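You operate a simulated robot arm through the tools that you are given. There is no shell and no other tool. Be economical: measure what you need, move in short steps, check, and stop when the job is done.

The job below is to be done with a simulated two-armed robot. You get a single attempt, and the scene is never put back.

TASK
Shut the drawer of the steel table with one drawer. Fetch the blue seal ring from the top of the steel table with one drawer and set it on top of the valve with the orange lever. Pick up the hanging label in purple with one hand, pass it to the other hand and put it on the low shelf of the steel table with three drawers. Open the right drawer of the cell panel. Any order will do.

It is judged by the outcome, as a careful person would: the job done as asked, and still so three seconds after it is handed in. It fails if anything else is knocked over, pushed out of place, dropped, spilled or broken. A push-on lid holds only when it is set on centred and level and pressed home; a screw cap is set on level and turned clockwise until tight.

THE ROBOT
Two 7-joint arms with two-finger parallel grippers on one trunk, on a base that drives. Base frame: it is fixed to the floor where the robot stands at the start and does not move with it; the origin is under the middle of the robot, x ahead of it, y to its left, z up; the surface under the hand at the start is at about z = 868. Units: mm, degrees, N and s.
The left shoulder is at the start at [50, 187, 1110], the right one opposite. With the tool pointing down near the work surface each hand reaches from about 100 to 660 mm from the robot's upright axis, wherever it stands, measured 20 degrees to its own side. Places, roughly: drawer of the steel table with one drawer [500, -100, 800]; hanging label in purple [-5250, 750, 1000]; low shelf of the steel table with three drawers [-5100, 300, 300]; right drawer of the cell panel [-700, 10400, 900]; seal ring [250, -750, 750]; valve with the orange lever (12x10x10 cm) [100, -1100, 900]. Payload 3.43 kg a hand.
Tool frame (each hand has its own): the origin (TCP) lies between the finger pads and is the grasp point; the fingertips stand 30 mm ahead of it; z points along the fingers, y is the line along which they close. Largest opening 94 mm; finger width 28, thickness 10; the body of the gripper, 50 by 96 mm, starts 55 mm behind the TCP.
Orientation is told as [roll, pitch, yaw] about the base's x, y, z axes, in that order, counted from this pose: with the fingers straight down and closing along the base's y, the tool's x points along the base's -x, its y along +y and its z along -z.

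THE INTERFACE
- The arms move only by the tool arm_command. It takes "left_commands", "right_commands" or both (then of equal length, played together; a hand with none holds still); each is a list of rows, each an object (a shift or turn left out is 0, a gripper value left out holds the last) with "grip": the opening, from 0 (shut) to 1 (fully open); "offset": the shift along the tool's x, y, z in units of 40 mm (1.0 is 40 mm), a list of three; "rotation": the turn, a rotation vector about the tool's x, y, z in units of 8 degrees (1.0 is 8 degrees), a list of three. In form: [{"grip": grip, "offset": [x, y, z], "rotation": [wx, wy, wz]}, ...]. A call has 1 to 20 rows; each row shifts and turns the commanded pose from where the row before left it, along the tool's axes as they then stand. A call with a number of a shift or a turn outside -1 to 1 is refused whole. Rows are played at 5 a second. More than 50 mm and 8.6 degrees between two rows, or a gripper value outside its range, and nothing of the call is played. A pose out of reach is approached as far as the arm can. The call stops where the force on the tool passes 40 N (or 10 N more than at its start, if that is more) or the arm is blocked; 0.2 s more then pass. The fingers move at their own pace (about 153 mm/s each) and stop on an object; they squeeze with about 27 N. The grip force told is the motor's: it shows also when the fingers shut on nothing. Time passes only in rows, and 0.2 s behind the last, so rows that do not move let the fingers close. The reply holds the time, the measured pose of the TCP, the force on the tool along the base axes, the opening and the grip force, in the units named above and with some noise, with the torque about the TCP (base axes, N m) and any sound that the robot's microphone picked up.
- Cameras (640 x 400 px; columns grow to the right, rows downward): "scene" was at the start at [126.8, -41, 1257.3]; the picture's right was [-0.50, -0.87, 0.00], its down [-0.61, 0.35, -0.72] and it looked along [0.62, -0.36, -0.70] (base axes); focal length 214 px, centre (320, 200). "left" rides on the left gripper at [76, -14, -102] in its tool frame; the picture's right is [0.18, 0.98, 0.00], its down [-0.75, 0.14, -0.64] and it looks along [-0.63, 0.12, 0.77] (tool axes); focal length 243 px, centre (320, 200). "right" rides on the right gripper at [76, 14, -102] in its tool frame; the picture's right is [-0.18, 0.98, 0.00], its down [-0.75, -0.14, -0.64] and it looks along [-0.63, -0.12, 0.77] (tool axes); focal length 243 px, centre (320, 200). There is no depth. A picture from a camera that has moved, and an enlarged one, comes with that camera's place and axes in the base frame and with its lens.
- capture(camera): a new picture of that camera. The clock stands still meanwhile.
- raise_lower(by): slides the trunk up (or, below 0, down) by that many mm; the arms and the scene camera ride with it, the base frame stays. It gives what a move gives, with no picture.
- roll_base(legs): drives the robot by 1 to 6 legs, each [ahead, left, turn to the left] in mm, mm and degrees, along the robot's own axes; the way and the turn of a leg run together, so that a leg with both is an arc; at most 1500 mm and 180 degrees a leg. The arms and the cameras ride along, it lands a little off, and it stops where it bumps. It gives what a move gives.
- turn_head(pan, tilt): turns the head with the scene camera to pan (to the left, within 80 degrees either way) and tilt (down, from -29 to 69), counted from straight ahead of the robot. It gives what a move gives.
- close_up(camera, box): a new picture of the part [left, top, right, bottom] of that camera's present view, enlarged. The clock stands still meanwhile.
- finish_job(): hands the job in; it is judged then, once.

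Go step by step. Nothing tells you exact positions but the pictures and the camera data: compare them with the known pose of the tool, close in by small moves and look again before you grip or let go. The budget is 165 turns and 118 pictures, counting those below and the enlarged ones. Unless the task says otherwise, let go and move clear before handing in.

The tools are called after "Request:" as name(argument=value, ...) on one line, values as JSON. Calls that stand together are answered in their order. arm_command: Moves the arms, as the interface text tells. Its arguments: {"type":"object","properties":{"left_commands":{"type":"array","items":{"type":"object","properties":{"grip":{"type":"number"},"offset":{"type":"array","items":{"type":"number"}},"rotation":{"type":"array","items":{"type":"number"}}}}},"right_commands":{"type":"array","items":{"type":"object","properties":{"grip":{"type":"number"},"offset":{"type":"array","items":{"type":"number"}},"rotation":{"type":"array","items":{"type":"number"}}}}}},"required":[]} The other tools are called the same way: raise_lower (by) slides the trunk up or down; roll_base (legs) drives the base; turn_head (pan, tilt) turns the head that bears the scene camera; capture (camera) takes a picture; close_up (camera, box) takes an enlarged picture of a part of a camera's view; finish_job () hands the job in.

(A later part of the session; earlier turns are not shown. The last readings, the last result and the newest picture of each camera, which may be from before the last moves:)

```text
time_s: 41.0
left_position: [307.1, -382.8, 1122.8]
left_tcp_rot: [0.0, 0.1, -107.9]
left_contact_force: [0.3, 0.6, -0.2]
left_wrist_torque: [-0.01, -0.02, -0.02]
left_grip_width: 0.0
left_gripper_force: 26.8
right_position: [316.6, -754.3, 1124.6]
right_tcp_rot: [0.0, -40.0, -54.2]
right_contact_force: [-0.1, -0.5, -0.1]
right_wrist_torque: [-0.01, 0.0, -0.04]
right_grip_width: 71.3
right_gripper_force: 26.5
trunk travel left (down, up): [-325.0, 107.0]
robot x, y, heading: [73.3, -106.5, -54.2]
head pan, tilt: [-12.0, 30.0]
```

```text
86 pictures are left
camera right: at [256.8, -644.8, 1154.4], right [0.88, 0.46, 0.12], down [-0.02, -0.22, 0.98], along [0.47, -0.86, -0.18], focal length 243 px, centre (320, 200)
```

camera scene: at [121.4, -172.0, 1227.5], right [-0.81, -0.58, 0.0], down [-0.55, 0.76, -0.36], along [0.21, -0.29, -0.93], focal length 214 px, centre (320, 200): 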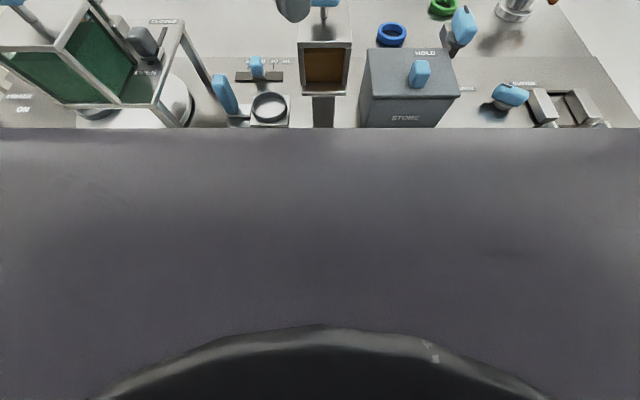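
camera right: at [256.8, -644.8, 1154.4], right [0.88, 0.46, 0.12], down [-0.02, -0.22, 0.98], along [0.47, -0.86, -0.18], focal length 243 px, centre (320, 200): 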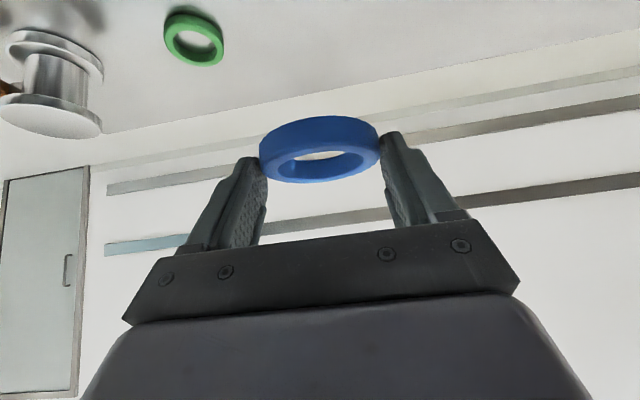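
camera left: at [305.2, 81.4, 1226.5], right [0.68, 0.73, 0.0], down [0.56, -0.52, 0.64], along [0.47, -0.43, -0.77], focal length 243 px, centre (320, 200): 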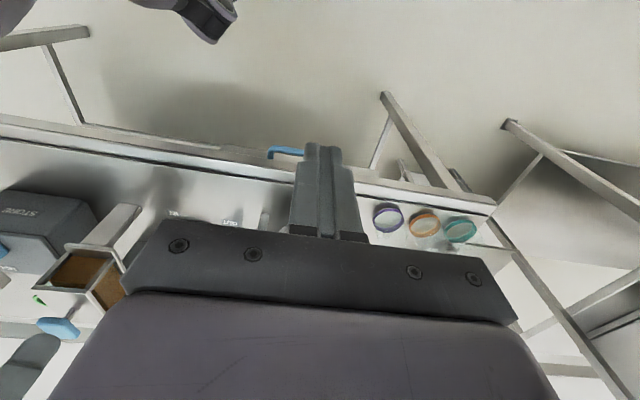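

The ring is held firmly. I'll draw the hand back toward me, then drive around to the table's right end, where the valve is within easy reach.

Request:
arm_command(right_commands=[{"offset": [0.724, -0.26, -0.608]}, {"offset": [0.724, -0.26, -0.608]}, {"offset": [0.724, -0.26, -0.608]}, {"offset": [0.724, -0.26, -0.608]}, {"offset": [0.724, -0.26, -0.608]}, {"offset": [0.724, -0.26, -0.608]}, {"offset": [0.724, -0.26, -0.608]}, {"offset": [0.724, -0.26, -0.608]}, {}])

Request:
roll_base(legs=[[-250, 0, 0], [0, -1000, 0]])

Request:
turn_head(pan=0, tilt=25)

Request:
capture(camera="scene")

```text
time_s: 43.0
left_position: [307.6, -383.6, 1123.2]
left_tcp_rot: [0.1, 0.2, -107.8]
left_contact_force: [-0.4, 0.6, -0.4]
left_wrist_torque: [-0.04, 0.03, 0.0]
left_grip_width: 0.0
left_gripper_force: 26.9
right_position: [70.7, -555.9, 1123.6]
right_tcp_rot: [0.0, -40.0, -54.3]
right_contact_force: [-0.3, 0.2, -0.7]
right_wrist_torque: [-0.03, 0.03, 0.02]
right_grip_width: 71.4
right_gripper_force: 27.4
trunk travel left (down, up): [-325.0, 107.0]
robot x, y, heading: [73.7, -105.4, -54.4]
head pan, tilt: [-12.0, 30.0]
```

```text
time_s: 53.5
left_position: [-653.5, -765.3, 1124.1]
left_tcp_rot: [-0.1, 0.2, -108.3]
left_contact_force: [0.4, 0.0, 0.8]
left_wrist_torque: [0.0, 0.02, -0.01]
left_grip_width: 0.0
left_gripper_force: 27.1
right_position: [-890.3, -936.0, 1124.6]
right_tcp_rot: [0.0, -40.0, -54.6]
right_contact_force: [0.4, 0.1, -0.4]
right_wrist_torque: [0.03, -0.04, 0.01]
right_grip_width: 71.4
right_gripper_force: 27.3
trunk travel left (down, up): [-325.0, 107.0]
robot x, y, heading: [-888.7, -481.1, -54.4]
head pan, tilt: [-12.0, 30.0]
```

```text
time_s: 54.3
left_position: [-652.1, -764.4, 1123.7]
left_tcp_rot: [0.0, 0.1, -108.3]
left_contact_force: [0.6, 0.4, 0.6]
left_wrist_torque: [0.0, 0.01, 0.04]
left_grip_width: 0.0
left_gripper_force: 26.9
right_position: [-888.6, -936.9, 1124.2]
right_tcp_rot: [0.1, -40.0, -54.7]
right_contact_force: [0.8, 0.0, -0.2]
right_wrist_torque: [0.0, 0.0, 0.0]
right_grip_width: 71.3
right_gripper_force: 27.0
trunk travel left (down, up): [-325.0, 107.0]
robot x, y, heading: [-884.1, -482.2, -54.6]
head pan, tilt: [0.0, 25.0]
```

```text
85 pictures are left
camera scene: at [-799.0, -606.6, 1286.9], right [-0.82, -0.58, 0.0], down [-0.24, 0.35, -0.91], along [0.52, -0.74, -0.42], focal length 214 px, centre (320, 200)
```

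scene: 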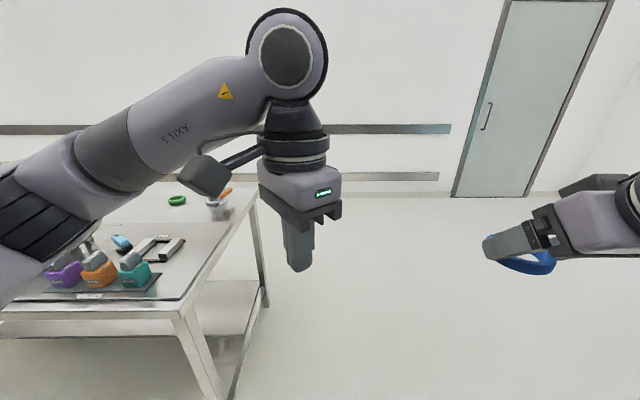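

The area beside the table is clear. I'll turn left 90° and slide along to be beside the valve.

Request:
roll_base(legs=[[0, 0, 90], [0, -830, 0]])

Request:
turn_head(pan=-15, tilt=35)

Request:
capture(camera="scene")

Request:
capture(camera="right")

```text
time_s: 65.8
left_position: [-119.7, -913.1, 1123.6]
left_tcp_rot: [0.0, 0.1, -17.2]
left_contact_force: [-0.3, 0.5, -0.2]
left_wrist_torque: [0.0, 0.0, 0.0]
left_grip_width: 0.0
left_gripper_force: 27.4
right_position: [56.7, -1147.2, 1123.0]
right_tcp_rot: [0.1, -40.0, 36.3]
right_contact_force: [-0.5, 0.6, -0.4]
right_wrist_torque: [0.02, -0.03, 0.01]
right_grip_width: 71.1
right_gripper_force: 26.7
trunk travel left (down, up): [-325.0, 107.0]
robot x, y, heading: [-397.3, -1145.9, 36.4]
head pan, tilt: [0.0, 25.0]
```

```text
time_s: 66.5
left_position: [-119.6, -913.4, 1122.8]
left_tcp_rot: [0.0, 0.1, -17.3]
left_contact_force: [0.3, 0.0, 0.0]
left_wrist_torque: [-0.02, -0.01, 0.02]
left_grip_width: 0.1
left_gripper_force: 27.5
right_position: [56.9, -1147.7, 1124.2]
right_tcp_rot: [0.0, -40.0, 36.3]
right_contact_force: [1.1, 0.2, -0.3]
right_wrist_torque: [0.02, 0.0, -0.02]
right_grip_width: 71.1
right_gripper_force: 27.1
trunk travel left (down, up): [-325.0, 107.0]
robot x, y, heading: [-394.6, -1150.6, 36.5]
head pan, tilt: [-15.0, 35.0]
```

```text
84 pictures are left
camera scene: at [-269.7, -1082.3, 1271.2], right [0.37, -0.93, 0.0], down [-0.53, -0.21, -0.82], along [0.76, 0.3, -0.57], focal length 214 px, centre (320, 200)
```

scene: 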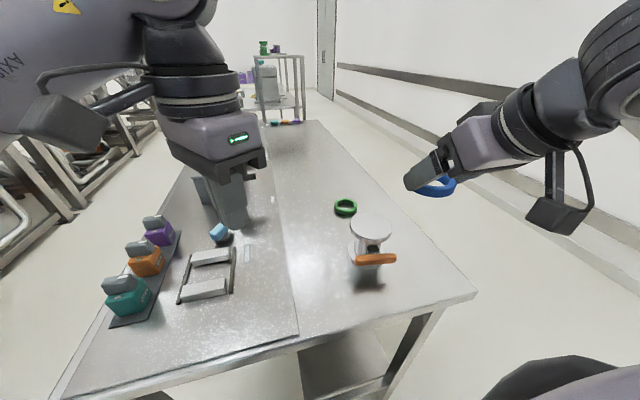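

```text
83 pictures are left
camera right: at [-50.5, -1209.6, 1153.1], right [-0.47, 0.88, 0.12], down [0.22, -0.02, 0.98], along [0.86, 0.48, -0.18], focal length 243 px, centre (320, 200)
```

right: 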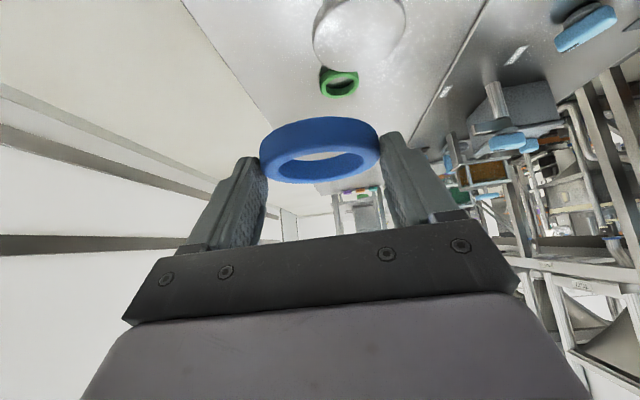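

Valve top is near [98, -1058, 957]. I'll bring the ring above it, about 45 mm high, and check again.

Request:
arm_command(right_commands=[{"offset": [-0.718, 0.6, 0.603]}, {"offset": [-0.718, 0.6, 0.603]}, {"offset": [0.45, 0, 0.536]}, {"offset": [0.45, 0, 0.536]}, {"offset": [0.45, 0, 0.536]}, {}])

Request:
capture(camera="right")

Request:
close_up(camera="scene", box=[290, 160, 450, 260])

```text
time_s: 67.9
left_position: [-120.6, -914.2, 1123.7]
left_tcp_rot: [0.0, 0.1, -17.2]
left_contact_force: [-0.1, 0.1, -0.1]
left_wrist_torque: [0.01, 0.03, -0.02]
left_grip_width: 0.0
left_gripper_force: 27.0
right_position: [88.1, -1063.7, 1039.4]
right_tcp_rot: [0.0, -40.1, 36.3]
right_contact_force: [-0.7, 0.1, 0.1]
right_wrist_torque: [0.01, 0.02, 0.0]
right_grip_width: 71.2
right_gripper_force: 26.7
trunk travel left (down, up): [-325.0, 107.0]
robot x, y, heading: [-398.9, -1145.7, 36.3]
head pan, tilt: [-15.0, 35.0]
```

```text
82 pictures are left
camera right: at [-19.3, -1126.2, 1068.5], right [-0.47, 0.88, 0.12], down [0.22, -0.02, 0.98], along [0.86, 0.48, -0.18], focal length 243 px, centre (320, 200)
```

right: 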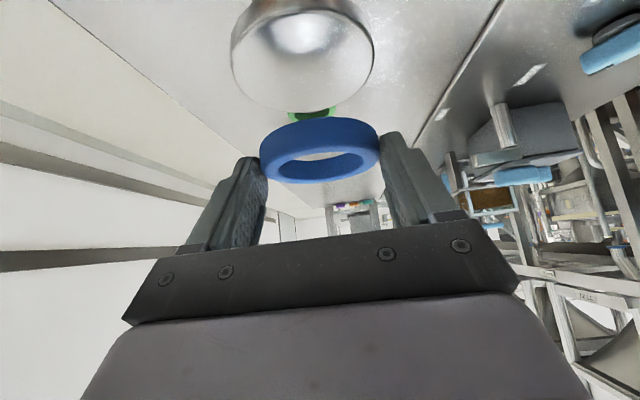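

```text
4.00 times, centred on (370, 210) of scene
camera zoom: at [-269.7, -1082.3, 1271.1], right [0.37, -0.93, 0.0], down [-0.53, -0.21, -0.82], along [0.76, 0.3, -0.57], focal length 858 px, centre (120, 160)
```

zoom: 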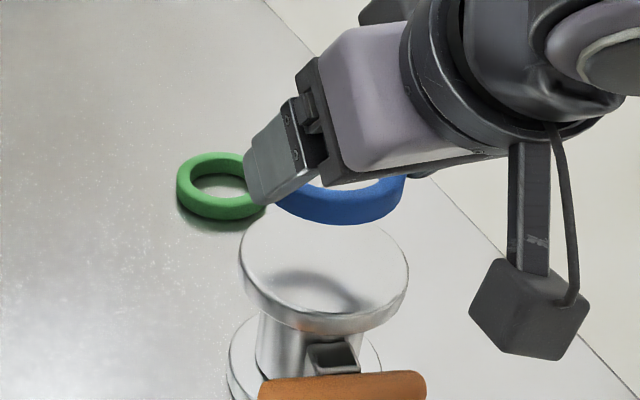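

Ring is nearly above the disc; estimates differ by a few mm. I'll descend 30 mm so the parallax shrinks, then compare.

Request:
arm_command(right_commands=[{"offset": [0.241, 0, 0.287]}, {"offset": [0.241, 0, 0.287]}, {}])

Request:
close_up(camera="right", box=[200, 0, 440, 150])

Request:
close_up(camera="scene", box=[322, 180, 418, 240])

```text
time_s: 68.7
left_position: [-118.7, -913.9, 1123.9]
left_tcp_rot: [-0.1, 0.1, -17.2]
left_contact_force: [0.3, 0.5, -0.3]
left_wrist_torque: [0.0, 0.01, 0.02]
left_grip_width: 0.0
left_gripper_force: 27.5
right_position: [89.2, -1062.7, 1008.3]
right_tcp_rot: [-0.1, -40.0, 36.3]
right_contact_force: [-0.4, 0.4, -0.3]
right_wrist_torque: [-0.02, 0.01, 0.02]
right_grip_width: 71.0
right_gripper_force: 26.8
trunk travel left (down, up): [-325.0, 107.0]
robot x, y, heading: [-395.4, -1148.1, 36.2]
head pan, tilt: [-15.0, 35.0]
```

```text
2.67 times, centred on (320, 75) of right
camera zoom: at [-18.9, -1126.3, 1038.5], right [-0.47, 0.88, 0.12], down [0.22, -0.02, 0.98], along [0.86, 0.48, -0.18], focal length 647 px, centre (320, 533)
```

zoom: 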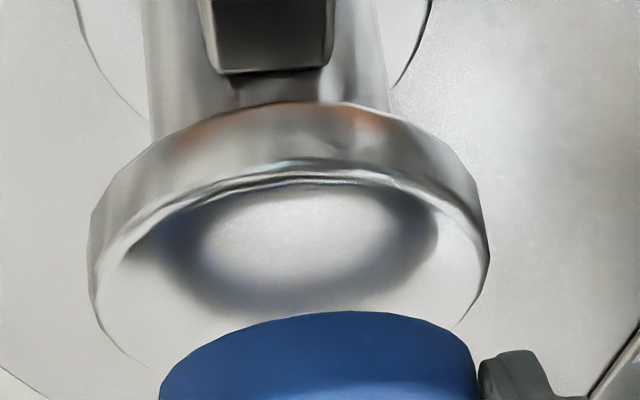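

```text
6.67 times, centred on (370, 210) of scene
camera zoom: at [-269.7, -1082.3, 1271.1], right [0.37, -0.93, 0.0], down [-0.53, -0.21, -0.82], along [0.76, 0.3, -0.57], focal length 1430 px, centre (-13, 133)
```

zoom: 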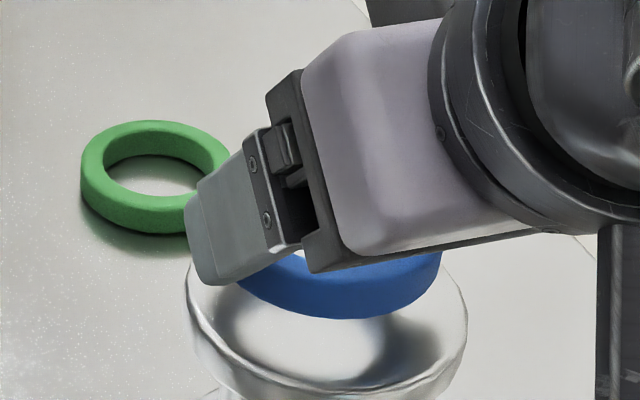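

The ring needs to come back about 8 mm to sit centred. I'll correct, descend a bit and verify.

Request:
arm_command(right_commands=[{"offset": [0.163, -0.04, -0.137]}, {"offset": [0.08, 0, 0.096]}, {"offset": [0.08, 0, 0.096]}, {}])

Request:
close_up(camera="right", box=[200, 20, 440, 170])

Request:
close_up(camera="scene", box=[322, 190, 418, 250])

```text
time_s: 69.7
left_position: [-118.5, -912.4, 1123.0]
left_tcp_rot: [0.0, 0.1, -17.2]
left_contact_force: [-0.5, 0.0, 0.2]
left_wrist_torque: [0.02, 0.02, 0.0]
left_grip_width: 0.0
left_gripper_force: 27.4
right_position: [83.6, -1070.5, 1001.0]
right_tcp_rot: [0.0, -40.0, 36.3]
right_contact_force: [0.0, 0.1, -0.4]
right_wrist_torque: [0.01, 0.01, -0.01]
right_grip_width: 71.2
right_gripper_force: 27.1
trunk travel left (down, up): [-325.0, 107.0]
robot x, y, heading: [-393.8, -1148.8, 36.5]
head pan, tilt: [-15.0, 35.0]
```

```text
2.67 times, centred on (320, 95) of right
camera zoom: at [-24.3, -1132.8, 1029.2], right [-0.47, 0.88, 0.12], down [0.22, -0.02, 0.98], along [0.86, 0.48, -0.18], focal length 647 px, centre (320, 480)
```

zoom: 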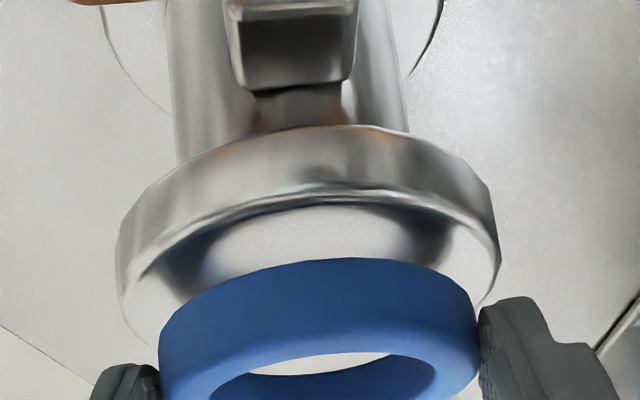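

```text
6.67 times, centred on (370, 220) of scene
camera zoom: at [-269.7, -1082.3, 1271.1], right [0.37, -0.93, 0.0], down [-0.53, -0.21, -0.82], along [0.76, 0.3, -0.57], focal length 1430 px, centre (-13, 67)
```

zoom: 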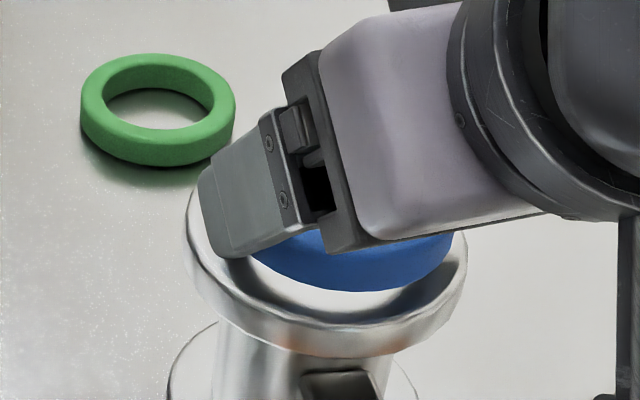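

Centred within about 1 mm by both views. Lowering gently the last ~10 mm.

Request:
arm_command(right_commands=[{"offset": [0.048, 0, 0.057]}, {"offset": [0.048, 0, 0.057]}, {"offset": [0.032, 0, 0.038]}, {}])

Request:
close_up(camera="right", box=[200, 40, 440, 190])

```text
time_s: 70.7
left_position: [-119.9, -914.0, 1123.2]
left_tcp_rot: [0.0, 0.1, -17.3]
left_contact_force: [0.5, -0.2, 0.0]
left_wrist_torque: [0.04, 0.01, 0.01]
left_grip_width: 0.0
left_gripper_force: 26.9
right_position: [83.2, -1071.0, 991.8]
right_tcp_rot: [0.1, -40.0, 36.3]
right_contact_force: [0.0, 0.0, -0.8]
right_wrist_torque: [-0.01, -0.01, 0.01]
right_grip_width: 71.0
right_gripper_force: 27.2
trunk travel left (down, up): [-325.0, 107.0]
robot x, y, heading: [-400.4, -1146.8, 36.3]
head pan, tilt: [-15.0, 35.0]
```

```text
2.67 times, centred on (320, 115) of right
camera zoom: at [-24.4, -1133.0, 1021.4], right [-0.47, 0.88, 0.12], down [0.22, -0.02, 0.98], along [0.86, 0.48, -0.18], focal length 647 px, centre (320, 427)
```

zoom: 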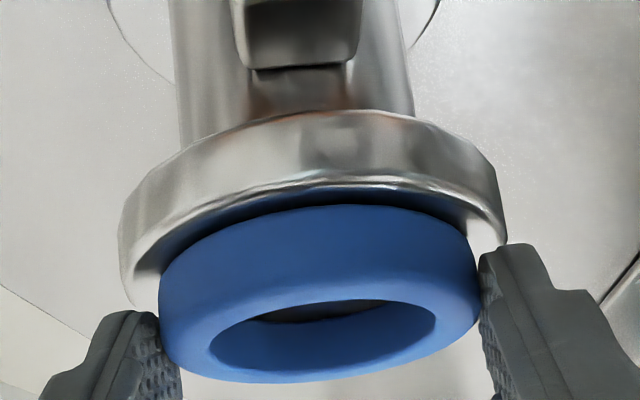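

Almost there, no contact yet. Continuing in 1.5 mm steps.

Request:
arm_command(right_commands=[{"offset": [0.024, 0, 0.0285]}, {"offset": [0.024, 0, 0.0285]}, {}])

```text
time_s: 71.5
left_position: [-119.4, -913.1, 1123.5]
left_tcp_rot: [0.0, 0.1, -17.2]
left_contact_force: [0.3, 0.3, 0.2]
left_wrist_torque: [-0.03, -0.03, 0.0]
left_grip_width: 0.0
left_gripper_force: 26.8
right_position: [81.9, -1070.4, 991.3]
right_tcp_rot: [0.0, -40.4, 36.2]
right_contact_force: [2.8, -2.2, 15.3]
right_wrist_torque: [-0.06, -0.25, 0.22]
right_grip_width: 70.9
right_gripper_force: 27.6
trunk travel left (down, up): [-325.0, 107.0]
robot x, y, heading: [-397.7, -1147.0, 36.2]
head pan, tilt: [-15.0, 35.0]
```

Contact made (15 N). I'll ease off slightly, open the fingers and lift away.

Request:
arm_command(right_commands=[{"offset": [-0.012, 0, -0.014]}, {"grip": 0.95}, {"grip": 1}, {}])

Request:
close_up(camera="right", box=[200, 40, 440, 190])

```text
time_s: 72.5
left_position: [-120.2, -913.6, 1124.7]
left_tcp_rot: [-0.1, 0.0, -17.2]
left_contact_force: [0.2, 0.3, 0.4]
left_wrist_torque: [0.0, -0.02, -0.04]
left_grip_width: 0.0
left_gripper_force: 26.6
right_position: [81.2, -1070.6, 991.8]
right_tcp_rot: [0.0, -40.2, 36.4]
right_contact_force: [-3.8, 2.0, 18.7]
right_wrist_torque: [-0.49, -0.5, 0.08]
right_grip_width: 91.7
right_gripper_force: 0.2
trunk travel left (down, up): [-325.0, 107.0]
robot x, y, heading: [-401.6, -1148.5, 36.7]
head pan, tilt: [-15.0, 35.0]
```

```text
2.67 times, centred on (320, 115) of right
camera zoom: at [-26.1, -1132.7, 1020.4], right [-0.47, 0.88, 0.12], down [0.21, -0.02, 0.98], along [0.86, 0.48, -0.18], focal length 647 px, centre (320, 427)
```

zoom: 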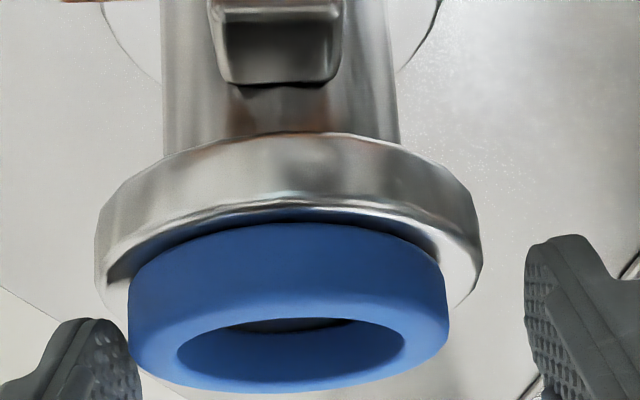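

The ring sits centred on the flange. Lifting straight up.

Request:
arm_command(right_commands=[{"offset": [-0.1, 0, -0.12]}, {"offset": [-0.3, 0, -0.36]}, {"offset": [-0.643, 0, -0.766]}, {"offset": [-0.643, 0, -0.766]}, {"offset": [-0.643, 0, -0.766]}, {}])

Request:
capture(camera="right")

Request:
close_up(camera="scene", box=[290, 160, 450, 260])

```text
time_s: 73.9
left_position: [-119.1, -912.9, 1124.8]
left_tcp_rot: [0.0, 0.1, -17.1]
left_contact_force: [-0.6, 0.3, 0.3]
left_wrist_torque: [-0.01, 0.04, 0.0]
left_grip_width: 0.1
left_gripper_force: 26.8
right_position: [82.9, -1071.4, 1133.8]
right_tcp_rot: [-0.1, -40.0, 36.3]
right_contact_force: [0.4, -0.3, 0.3]
right_wrist_torque: [0.01, 0.01, 0.0]
right_grip_width: 94.2
right_gripper_force: 0.2
trunk travel left (down, up): [-325.0, 107.0]
robot x, y, heading: [-394.5, -1154.2, 36.6]
head pan, tilt: [-15.0, 35.0]
```

```text
74 pictures are left
camera right: at [-25.1, -1133.1, 1164.0], right [-0.47, 0.88, 0.12], down [0.22, -0.02, 0.98], along [0.86, 0.48, -0.18], focal length 243 px, centre (320, 200)
```

right: 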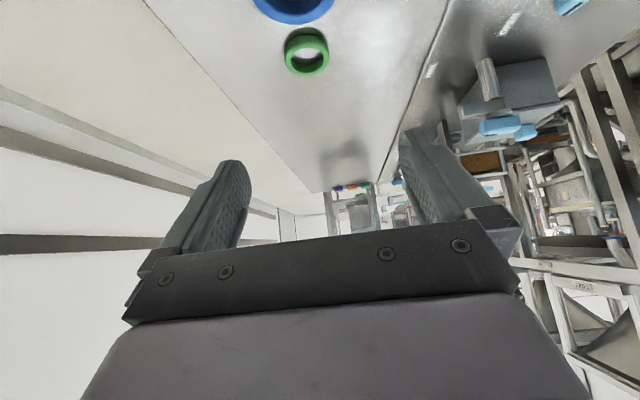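

```text
4.00 times, centred on (370, 210) of scene
camera zoom: at [-269.6, -1082.4, 1271.1], right [0.36, -0.93, 0.0], down [-0.53, -0.21, -0.82], along [0.76, 0.3, -0.57], focal length 858 px, centre (120, 160)
```

zoom: 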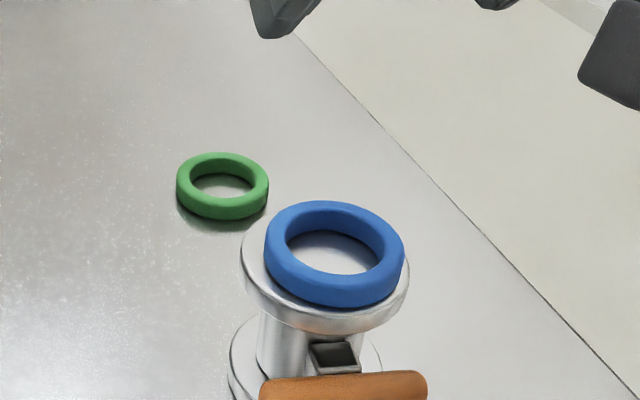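

The ring rests fully on the valve flange. Next I'll straighten the hand, back away, and turn toward the far end of the room to look for the purple label.

Request:
arm_command(right_commands=[{"rotation": [0, 1, 0]}, {"rotation": [0, 1, 0]}, {"rotation": [0, 1, 0]}, {"rotation": [0, 1, 0]}, {"rotation": [0, 1, 0]}, {"offset": [0.9, -0.4, 0]}, {"offset": [0.9, -0.4, 0]}, {"offset": [0.9, -0.4, 0]}, {}])

Request:
roll_base(legs=[[-350, 0, 0], [0, 0, 122]])

Request:
turn_head(pan=0, tilt=10)

Request:
capture(camera="scene")

```text
time_s: 75.9
left_position: [-119.2, -913.8, 1124.2]
left_tcp_rot: [0.0, 0.1, -17.1]
left_contact_force: [0.9, -0.8, 0.7]
left_wrist_torque: [0.0, -0.01, 0.0]
left_grip_width: 0.0
left_gripper_force: 27.3
right_position: [24.4, -1173.6, 1134.4]
right_tcp_rot: [-0.1, 0.0, 36.3]
right_contact_force: [-0.6, -0.3, 0.6]
right_wrist_torque: [-0.01, 0.04, -0.01]
right_grip_width: 94.2
right_gripper_force: 0.0
trunk travel left (down, up): [-325.0, 107.0]
robot x, y, heading: [-395.6, -1150.4, 36.2]
head pan, tilt: [-15.0, 35.0]
```

```text
time_s: 83.2
left_position: [-1021.4, -1239.8, 1123.7]
left_tcp_rot: [-0.1, 0.0, 103.7]
left_contact_force: [-0.3, -0.2, 0.2]
left_wrist_torque: [-0.02, 0.04, 0.0]
left_grip_width: 0.1
left_gripper_force: 26.8
right_position: [-873.1, -982.1, 1134.5]
right_tcp_rot: [-0.1, 0.0, 157.4]
right_contact_force: [-0.2, 0.2, 0.2]
right_wrist_torque: [0.0, 0.0, 0.01]
right_grip_width: 93.7
right_gripper_force: 0.1
trunk travel left (down, up): [-325.0, 107.0]
robot x, y, heading: [-680.0, -1355.5, 157.6]
head pan, tilt: [-15.0, 35.0]
```

```text
time_s: 84.1
left_position: [-1021.4, -1240.3, 1124.6]
left_tcp_rot: [0.0, 0.2, 103.7]
left_contact_force: [0.6, 0.2, 1.0]
left_wrist_torque: [-0.01, 0.02, -0.01]
left_grip_width: 0.0
left_gripper_force: 27.4
right_position: [-873.0, -983.4, 1134.8]
right_tcp_rot: [0.0, 0.0, 157.4]
right_contact_force: [0.1, -0.4, 0.6]
right_wrist_torque: [0.0, 0.0, 0.01]
right_grip_width: 94.2
right_gripper_force: 0.1
trunk travel left (down, up): [-325.0, 107.0]
robot x, y, heading: [-675.6, -1351.5, 157.5]
head pan, tilt: [0.0, 10.0]
```

```text
72 pictures are left
camera scene: at [-818.7, -1297.7, 1311.2], right [0.38, 0.92, 0.0], down [0.16, -0.07, -0.98], along [-0.91, 0.38, -0.17], focal length 214 px, centre (320, 200)
```

scene: 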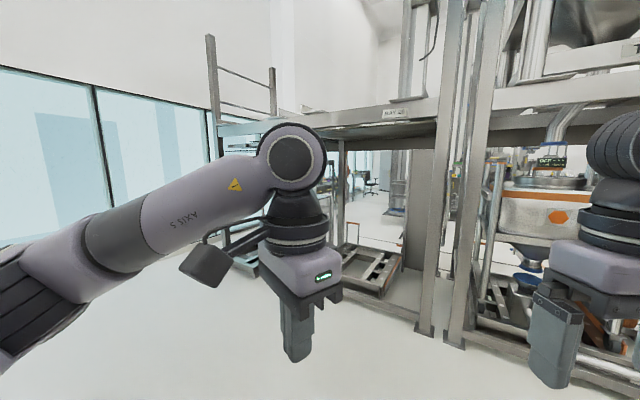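

There is a steel structure between here and the label. I'll look to both sides for a passage.

Request:
turn_head(pan=-60, tilt=12)

Request:
capture(camera="scene")

Request:
turn_head(pan=20, tilt=20)

Request:
capture(camera="scene")

```text
time_s: 85.4
left_position: [-1021.0, -1239.8, 1123.5]
left_tcp_rot: [0.0, 0.1, 103.7]
left_contact_force: [-0.3, -0.8, -0.5]
left_wrist_torque: [0.02, 0.05, 0.01]
left_grip_width: 0.0
left_gripper_force: 26.7
right_position: [-872.6, -983.2, 1134.1]
right_tcp_rot: [0.1, 0.0, 157.4]
right_contact_force: [-0.2, 0.1, 0.6]
right_wrist_torque: [0.01, 0.02, 0.0]
right_grip_width: 93.9
right_gripper_force: 0.1
trunk travel left (down, up): [-325.0, 107.0]
robot x, y, heading: [-676.4, -1358.2, 157.5]
head pan, tilt: [-60.0, 12.0]
```

```text
71 pictures are left
camera scene: at [-745.0, -1241.0, 1308.0], right [0.99, 0.13, 0.0], down [0.03, -0.21, -0.98], along [-0.13, 0.97, -0.21], focal length 214 px, centre (320, 200)
```

scene: 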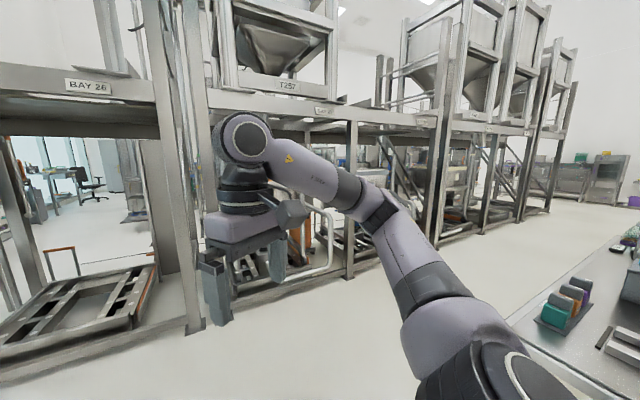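

```text
time_s: 87.0
left_position: [-1020.7, -1239.2, 1123.7]
left_tcp_rot: [-0.1, 0.1, 103.8]
left_contact_force: [-0.3, -0.2, 0.7]
left_wrist_torque: [0.0, 0.0, 0.0]
left_grip_width: 0.1
left_gripper_force: 26.9
right_position: [-871.8, -982.8, 1133.9]
right_tcp_rot: [0.1, 0.1, 157.5]
right_contact_force: [-0.1, -0.8, 0.1]
right_wrist_torque: [-0.02, 0.02, 0.03]
right_grip_width: 93.7
right_gripper_force: 0.0
trunk travel left (down, up): [-325.0, 107.0]
robot x, y, heading: [-679.9, -1353.7, 157.7]
head pan, tilt: [20.0, 20.0]
```

```text
70 pictures are left
camera scene: at [-825.9, -1329.2, 1295.0], right [0.05, 1.0, 0.0], down [0.34, -0.02, -0.94], along [-0.94, 0.04, -0.34], focal length 214 px, centre (320, 200)
```

scene: 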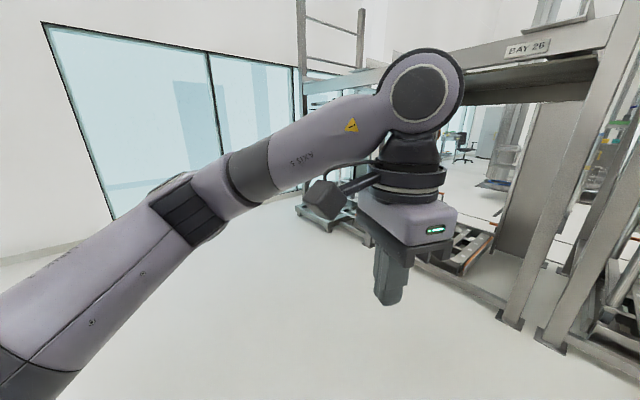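

The rack blocks the direct way, but there seems to be a gap between its left end and the window wall. I'll drive over there and look.

Request:
roll_base(legs=[[0, 0, 39], [1000, 0, 0], [900, 0, 0], [0, 0, -60]])

Request:
turn_head(pan=0, tilt=15)

Request:
capture(camera="scene")

```text
time_s: 101.0
left_position: [-2781.5, -1658.6, 1121.8]
left_tcp_rot: [0.0, 0.1, 82.9]
left_contact_force: [-0.4, 0.2, 0.9]
left_wrist_torque: [0.01, 0.0, -0.04]
left_grip_width: 0.0
left_gripper_force: 27.0
right_position: [-2553.0, -1471.2, 1134.2]
right_tcp_rot: [0.0, 0.0, 136.6]
right_contact_force: [-1.3, -0.4, 0.1]
right_wrist_torque: [0.03, -0.01, 0.0]
right_grip_width: 94.0
right_gripper_force: 0.0
trunk travel left (down, up): [-325.0, 107.0]
robot x, y, heading: [-2502.2, -1890.3, 136.9]
head pan, tilt: [20.0, 20.0]
```

```text
time_s: 101.8
left_position: [-2782.9, -1658.9, 1122.5]
left_tcp_rot: [0.0, 0.1, 83.1]
left_contact_force: [0.6, -0.1, -1.0]
left_wrist_torque: [-0.01, 0.02, 0.0]
left_grip_width: 0.0
left_gripper_force: 27.3
right_position: [-2553.3, -1471.4, 1133.9]
right_tcp_rot: [0.1, -0.1, 136.6]
right_contact_force: [-0.2, 0.1, 0.0]
right_wrist_torque: [-0.02, 0.0, 0.03]
right_grip_width: 94.1
right_gripper_force: 0.0
trunk travel left (down, up): [-325.0, 107.0]
robot x, y, heading: [-2501.4, -1886.6, 136.8]
head pan, tilt: [0.0, 15.0]
```

```text
69 pictures are left
camera scene: at [-2614.9, -1785.6, 1303.1], right [0.69, 0.73, 0.0], down [0.19, -0.18, -0.97], along [-0.7, 0.66, -0.26], focal length 214 px, centre (320, 200)
```

scene: 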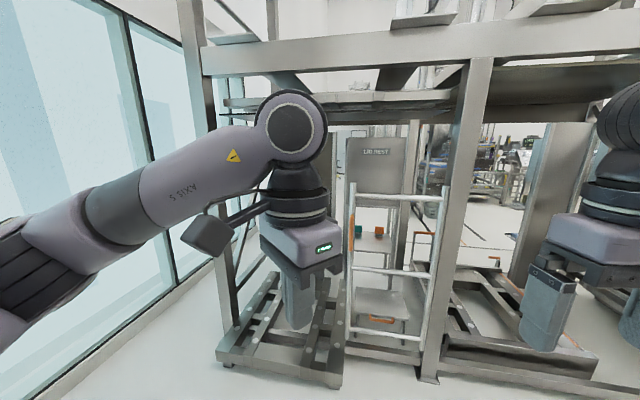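

The gap between the rack end and the window seems around 700 mm. I'll look at it directly.

Request:
turn_head(pan=45, tilt=30)

Request:
capture(camera="scene")

```text
time_s: 102.9
left_position: [-2782.9, -1659.6, 1122.7]
left_tcp_rot: [0.1, 0.1, 83.0]
left_contact_force: [-0.5, 0.5, 0.5]
left_wrist_torque: [0.03, -0.01, -0.01]
left_grip_width: 0.1
left_gripper_force: 27.1
right_position: [-2553.0, -1471.0, 1134.3]
right_tcp_rot: [0.0, 0.0, 136.6]
right_contact_force: [0.0, 0.4, 0.3]
right_wrist_torque: [-0.02, 0.0, -0.03]
right_grip_width: 94.0
right_gripper_force: 0.0
trunk travel left (down, up): [-325.0, 107.0]
robot x, y, heading: [-2500.0, -1886.5, 136.7]
head pan, tilt: [45.0, 30.0]
```

```text
68 pictures are left
camera scene: at [-2637.3, -1852.2, 1278.9], right [-0.03, 1.0, 0.0], down [0.5, 0.01, -0.87], along [-0.87, -0.02, -0.5], focal length 214 px, centre (320, 200)
```

scene: 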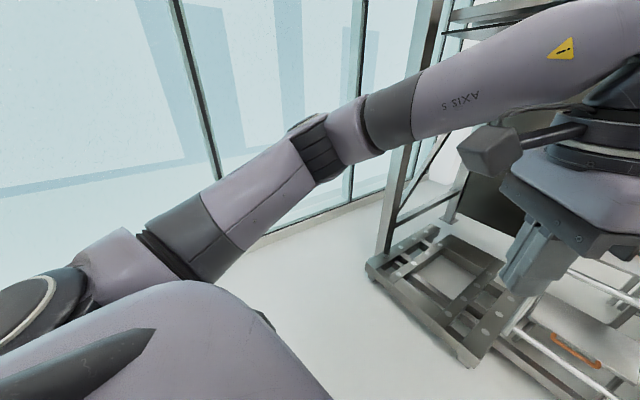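

The gap is only about 770 mm, too tight for my elbows. I'll take the wide aisle round the rack's other end instead.

Request:
roll_base(legs=[[0, 0, -101.1], [1500, 130, 0], [1500, 130, 0], [1500, 130, 0]])

Request:
turn_head(pan=0, tilt=15)

Request:
capture(camera="scene")

```text
refused: leg 2 is longer than a leg can be; nothing moved
```

```text
time_s: 104.0
left_position: [-2782.2, -1659.9, 1123.5]
left_tcp_rot: [-0.1, 0.1, 83.0]
left_contact_force: [0.4, 0.3, 0.2]
left_wrist_torque: [0.02, 0.03, 0.02]
left_grip_width: 0.2
left_gripper_force: 27.0
right_position: [-2552.6, -1471.7, 1134.2]
right_tcp_rot: [0.0, 0.0, 136.5]
right_contact_force: [-0.5, 0.1, 0.6]
right_wrist_torque: [0.01, -0.01, 0.0]
right_grip_width: 94.0
right_gripper_force: 0.0
trunk travel left (down, up): [-325.0, 107.0]
robot x, y, heading: [-2500.1, -1888.8, 136.5]
head pan, tilt: [0.0, 15.0]
```

```text
67 pictures are left
camera scene: at [-2614.9, -1785.6, 1303.1], right [0.69, 0.73, 0.0], down [0.19, -0.18, -0.97], along [-0.7, 0.66, -0.26], focal length 214 px, centre (320, 200)
```

scene: 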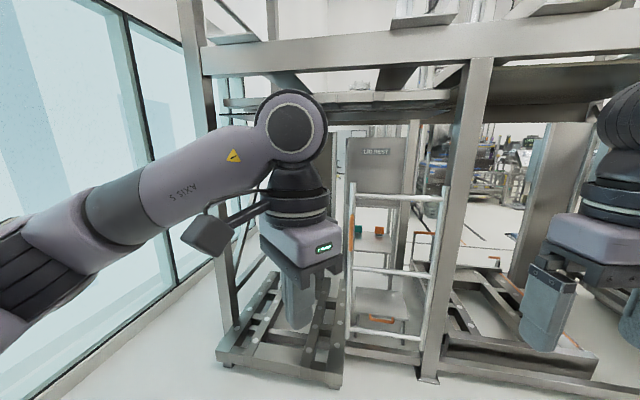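

That leg was slightly too long; repeating with shorter legs.

Request:
roll_base(legs=[[0, 0, -101.0], [1450, 120, 0], [1450, 120, 0], [1450, 120, 0]])

Request:
capture(camera="scene")

```text
time_s: 129.3
left_position: [1081.6, 1234.5, 1123.9]
left_tcp_rot: [0.0, 0.1, -16.9]
left_contact_force: [-0.4, 0.0, 0.4]
left_wrist_torque: [0.02, -0.01, -0.01]
left_grip_width: 0.2
left_gripper_force: 26.8
right_position: [1226.6, 975.4, 1134.5]
right_tcp_rot: [0.0, 0.0, 36.7]
right_contact_force: [0.1, -0.3, 0.4]
right_wrist_torque: [0.04, 0.06, 0.0]
right_grip_width: 93.7
right_gripper_force: 0.2
trunk travel left (down, up): [-325.0, 107.0]
robot x, y, heading: [806.7, 999.4, 36.6]
head pan, tilt: [0.0, 15.0]
```

```text
66 pictures are left
camera scene: at [925.1, 1088.0, 1303.1], right [0.6, -0.8, 0.0], down [-0.21, -0.15, -0.97], along [0.78, 0.58, -0.26], focal length 214 px, centre (320, 200)
```

scene: 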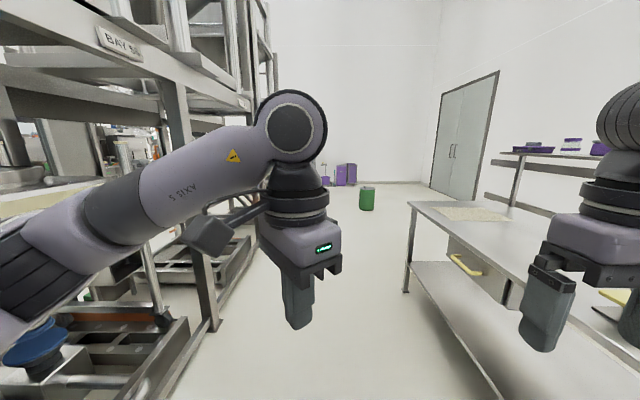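

The aisle ahead is clear. Continuing toward the rack's end.

Request:
roll_base(legs=[[1400, 0, -1], [1400, 0, 0], [1000, 0, 0]])

Request:
turn_head(pan=35, tilt=12)

Request:
capture(camera="scene")

```text
time_s: 147.6
left_position: [4162.0, 3458.8, 1124.4]
left_tcp_rot: [-0.1, 0.1, -18.0]
left_contact_force: [0.7, -0.5, -0.4]
left_wrist_torque: [-0.01, -0.01, 0.0]
left_grip_width: 0.3
left_gripper_force: 26.4
right_position: [4301.8, 3195.8, 1134.2]
right_tcp_rot: [0.0, 0.0, 35.6]
right_contact_force: [0.0, 0.5, -0.7]
right_wrist_torque: [0.0, 0.02, -0.01]
right_grip_width: 93.9
right_gripper_force: 0.1
trunk travel left (down, up): [-325.0, 107.0]
robot x, y, heading: [3881.9, 3229.7, 35.5]
head pan, tilt: [0.0, 15.0]
```

```text
time_s: 148.6
left_position: [4162.1, 3457.2, 1124.5]
left_tcp_rot: [0.0, 0.2, -17.9]
left_contact_force: [0.1, -0.1, 0.0]
left_wrist_torque: [0.02, -0.01, -0.02]
left_grip_width: 0.1
left_gripper_force: 27.2
right_position: [4300.9, 3195.9, 1134.8]
right_tcp_rot: [0.0, 0.0, 35.6]
right_contact_force: [0.3, -0.3, 0.5]
right_wrist_torque: [-0.01, 0.0, 0.02]
right_grip_width: 93.8
right_gripper_force: 0.2
trunk travel left (down, up): [-325.0, 107.0]
robot x, y, heading: [3880.2, 3226.2, 35.7]
head pan, tilt: [35.0, 12.0]
```

```text
65 pictures are left
camera scene: at [3957.3, 3347.8, 1308.0], right [0.94, -0.33, 0.0], down [-0.07, -0.2, -0.98], along [0.32, 0.92, -0.21], focal length 214 px, centre (320, 200)
```

scene: 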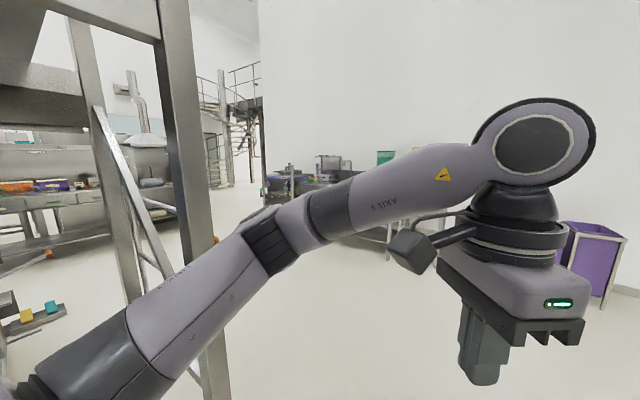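

I'm at the rack's end; open floor lies beyond it. I'll go past and turn left.

Request:
roll_base(legs=[[1250, 0, 0], [0, 0, 90]])

Request:
turn_head(pan=0, tilt=12)

Request:
capture(camera="scene")

```text
time_s: 158.7
left_position: [4658.0, 4233.2, 1123.0]
left_tcp_rot: [0.0, 0.1, 72.7]
left_contact_force: [-0.2, 0.6, 0.3]
left_wrist_torque: [-0.03, 0.0, 0.03]
left_grip_width: 0.0
left_gripper_force: 26.9
right_position: [4916.7, 4375.7, 1134.2]
right_tcp_rot: [-0.1, 0.0, 126.2]
right_contact_force: [0.5, 0.2, -0.4]
right_wrist_torque: [0.0, -0.02, 0.0]
right_grip_width: 94.1
right_gripper_force: 0.1
trunk travel left (down, up): [-325.0, 107.0]
robot x, y, heading: [4893.8, 3958.4, 126.3]
head pan, tilt: [35.0, 12.0]
```

```text
time_s: 159.8
left_position: [4657.4, 4233.4, 1123.5]
left_tcp_rot: [0.0, 0.1, 72.6]
left_contact_force: [-0.2, 0.6, -0.2]
left_wrist_torque: [-0.03, -0.02, -0.01]
left_grip_width: 0.0
left_gripper_force: 27.6
right_position: [4916.6, 4376.2, 1134.0]
right_tcp_rot: [0.0, 0.0, 126.2]
right_contact_force: [0.6, 0.3, -0.3]
right_wrist_torque: [-0.02, -0.02, 0.01]
right_grip_width: 93.8
right_gripper_force: 0.0
trunk travel left (down, up): [-325.0, 107.0]
robot x, y, heading: [4893.4, 3954.7, 126.4]
head pan, tilt: [0.0, 12.0]
```

```text
64 pictures are left
camera scene: at [4799.7, 4077.2, 1308.0], right [0.81, 0.59, 0.0], down [0.12, -0.17, -0.98], along [-0.58, 0.79, -0.21], focal length 214 px, centre (320, 200)
```

scene: 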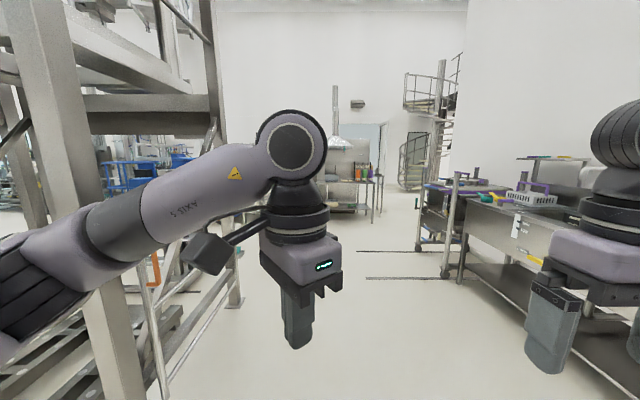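

Clear lane ahead between rack and benches. Driving on with a slight shift to the right.

Request:
roll_base(legs=[[1400, -150, 0], [1450, -50, 0], [1450, 0, 0]])

Request:
turn_head(pan=25, tilt=10)

Request:
capture(camera="scene")

```text
time_s: 178.0
left_position: [2569.2, 7440.9, 1123.4]
left_tcp_rot: [0.0, 0.1, 72.9]
left_contact_force: [0.0, -0.1, -0.8]
left_wrist_torque: [0.06, 0.02, -0.04]
left_grip_width: 0.2
left_gripper_force: 26.7
right_position: [2827.7, 7582.8, 1133.7]
right_tcp_rot: [0.0, 0.1, 126.1]
right_contact_force: [0.0, -0.1, -0.3]
right_wrist_torque: [0.02, 0.05, 0.01]
right_grip_width: 94.0
right_gripper_force: 0.0
trunk travel left (down, up): [-325.0, 107.0]
robot x, y, heading: [2802.0, 7164.4, 126.1]
head pan, tilt: [0.0, 12.0]
stopped in leg 3: the robot was blocked; the commanded pose is now the measured one
```

```text
time_s: 178.8
left_position: [2566.8, 7441.5, 1122.5]
left_tcp_rot: [-0.1, 0.2, 72.8]
left_contact_force: [0.9, 0.4, -0.1]
left_wrist_torque: [-0.01, 0.0, 0.0]
left_grip_width: 0.0
left_gripper_force: 27.1
right_position: [2827.8, 7582.7, 1134.2]
right_tcp_rot: [-0.1, 0.1, 126.2]
right_contact_force: [0.1, -0.2, -0.1]
right_wrist_torque: [0.0, 0.0, -0.01]
right_grip_width: 94.1
right_gripper_force: 0.1
trunk travel left (down, up): [-325.0, 107.0]
robot x, y, heading: [2799.5, 7160.7, 126.0]
head pan, tilt: [25.0, 10.0]
```

```text
63 pictures are left
camera scene: at [2683.9, 7254.9, 1311.2], right [0.48, 0.88, 0.0], down [0.15, -0.08, -0.98], along [-0.86, 0.47, -0.17], focal length 214 px, centre (320, 200)
```

scene: 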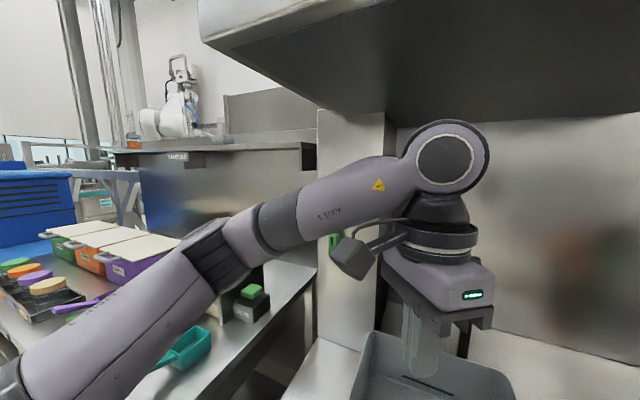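

I bumped up to a hooded bench. I'll reverse straight back out and look at it from a distance.

Request:
roll_base(legs=[[-700, 0, 0]])

Request:
turn_head(pan=5, tilt=25)

Request:
capture(camera="scene")

Request:
capture(camera="right")

```text
time_s: 182.7
left_position: [2983.2, 6872.6, 1124.3]
left_tcp_rot: [-0.1, 0.2, 72.8]
left_contact_force: [-0.1, -0.2, -0.5]
left_wrist_torque: [-0.04, 0.01, -0.01]
left_grip_width: 0.1
left_gripper_force: 26.8
right_position: [3243.1, 7015.6, 1134.0]
right_tcp_rot: [0.0, 0.2, 126.1]
right_contact_force: [0.1, 0.6, 0.7]
right_wrist_torque: [0.06, -0.03, 0.01]
right_grip_width: 94.1
right_gripper_force: 0.0
trunk travel left (down, up): [-325.0, 107.0]
robot x, y, heading: [3215.7, 6594.1, 126.3]
head pan, tilt: [25.0, 10.0]
```

```text
time_s: 183.5
left_position: [2983.9, 6873.2, 1123.6]
left_tcp_rot: [-0.1, 0.2, 72.8]
left_contact_force: [-0.1, 0.2, 0.1]
left_wrist_torque: [0.01, 0.02, 0.05]
left_grip_width: 0.0
left_gripper_force: 26.7
right_position: [3244.1, 7015.8, 1134.5]
right_tcp_rot: [0.0, 0.0, 126.1]
right_contact_force: [0.0, -1.0, 0.0]
right_wrist_torque: [0.03, -0.03, 0.0]
right_grip_width: 94.1
right_gripper_force: 0.1
trunk travel left (down, up): [-325.0, 107.0]
robot x, y, heading: [3217.7, 6593.5, 126.3]
head pan, tilt: [5.0, 25.0]
```

```text
62 pictures are left
camera scene: at [3121.1, 6710.9, 1286.9], right [0.75, 0.66, 0.0], down [0.28, -0.32, -0.91], along [-0.6, 0.68, -0.42], focal length 214 px, centre (320, 200)
```

scene: 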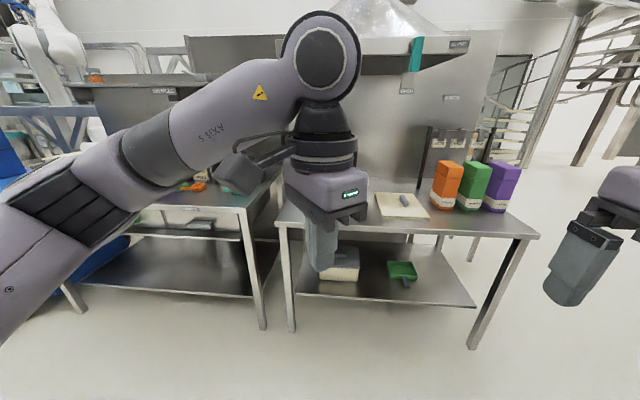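

```text
61 pictures are left
camera right: at [3278.1, 6945.6, 1235.8], right [-0.9, -0.43, 0.0], down [-0.33, 0.69, 0.64], along [-0.28, 0.58, -0.77], focal length 243 px, centre (320, 200)
```

right: 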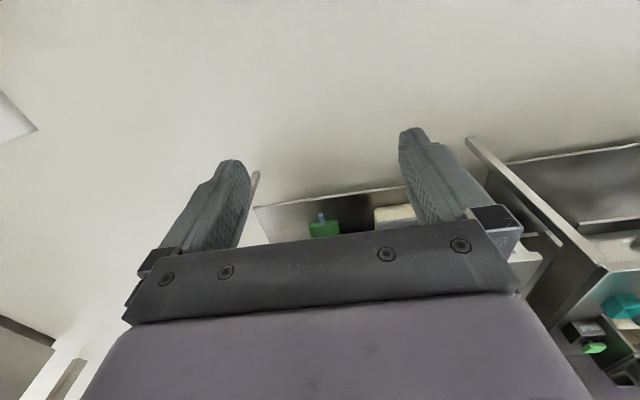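

Nothing looks disturbed. The panel lies beyond this bench, so I'll look to the right for the way round.

Request:
turn_head(pan=-55, tilt=18)

Request:
capture(camera="scene")

Request:
turn_head(pan=65, tilt=10)

Request:
capture(camera="scene")

```text
time_s: 184.8
left_position: [2982.8, 6873.0, 1122.8]
left_tcp_rot: [0.0, 0.2, 72.8]
left_contact_force: [0.0, -0.4, 0.2]
left_wrist_torque: [-0.05, -0.04, 0.0]
left_grip_width: 0.1
left_gripper_force: 27.1
right_position: [3243.7, 7014.8, 1135.0]
right_tcp_rot: [0.0, 0.2, 126.1]
right_contact_force: [0.4, -0.1, -0.6]
right_wrist_torque: [0.0, 0.01, 0.02]
right_grip_width: 94.2
right_gripper_force: 0.0
trunk travel left (down, up): [-325.0, 107.0]
robot x, y, heading: [3219.5, 6593.9, 126.2]
head pan, tilt: [-55.0, 18.0]
```

```text
60 pictures are left
camera scene: at [3211.8, 6730.1, 1298.2], right [0.95, -0.32, 0.0], down [-0.1, -0.29, -0.95], along [0.3, 0.9, -0.31], focal length 214 px, centre (320, 200)
```

scene: 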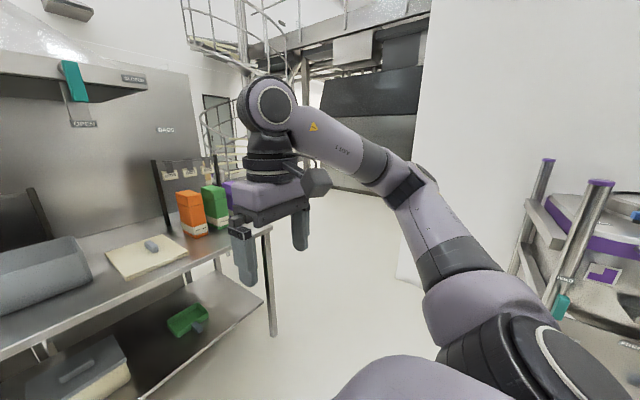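

```text
time_s: 186.8
left_position: [2982.8, 6872.3, 1124.0]
left_tcp_rot: [-0.1, 0.2, 72.8]
left_contact_force: [0.2, 0.3, -0.3]
left_wrist_torque: [0.01, 0.02, 0.0]
left_grip_width: 0.0
left_gripper_force: 26.9
right_position: [3243.7, 7015.9, 1134.4]
right_tcp_rot: [0.0, 0.1, 126.0]
right_contact_force: [0.2, -0.3, 0.4]
right_wrist_torque: [0.01, 0.01, -0.06]
right_grip_width: 93.9
right_gripper_force: 0.0
trunk travel left (down, up): [-325.0, 107.0]
robot x, y, heading: [3219.8, 6593.5, 126.0]
head pan, tilt: [65.0, 10.0]
```

```text
59 pictures are left
camera scene: at [3090.7, 6623.6, 1311.2], right [-0.19, 0.98, 0.0], down [0.17, 0.03, -0.98], along [-0.97, -0.19, -0.17], focal length 214 px, centre (320, 200)
```

scene: 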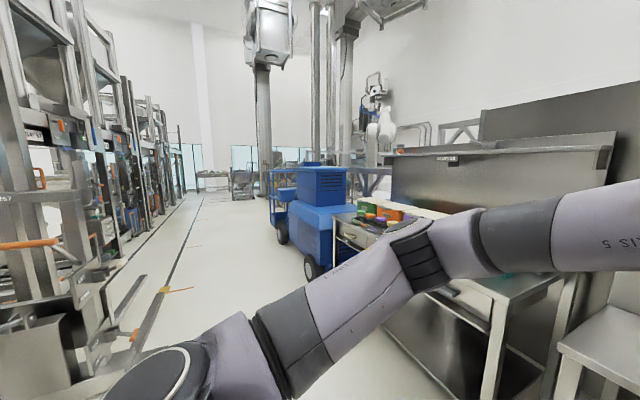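

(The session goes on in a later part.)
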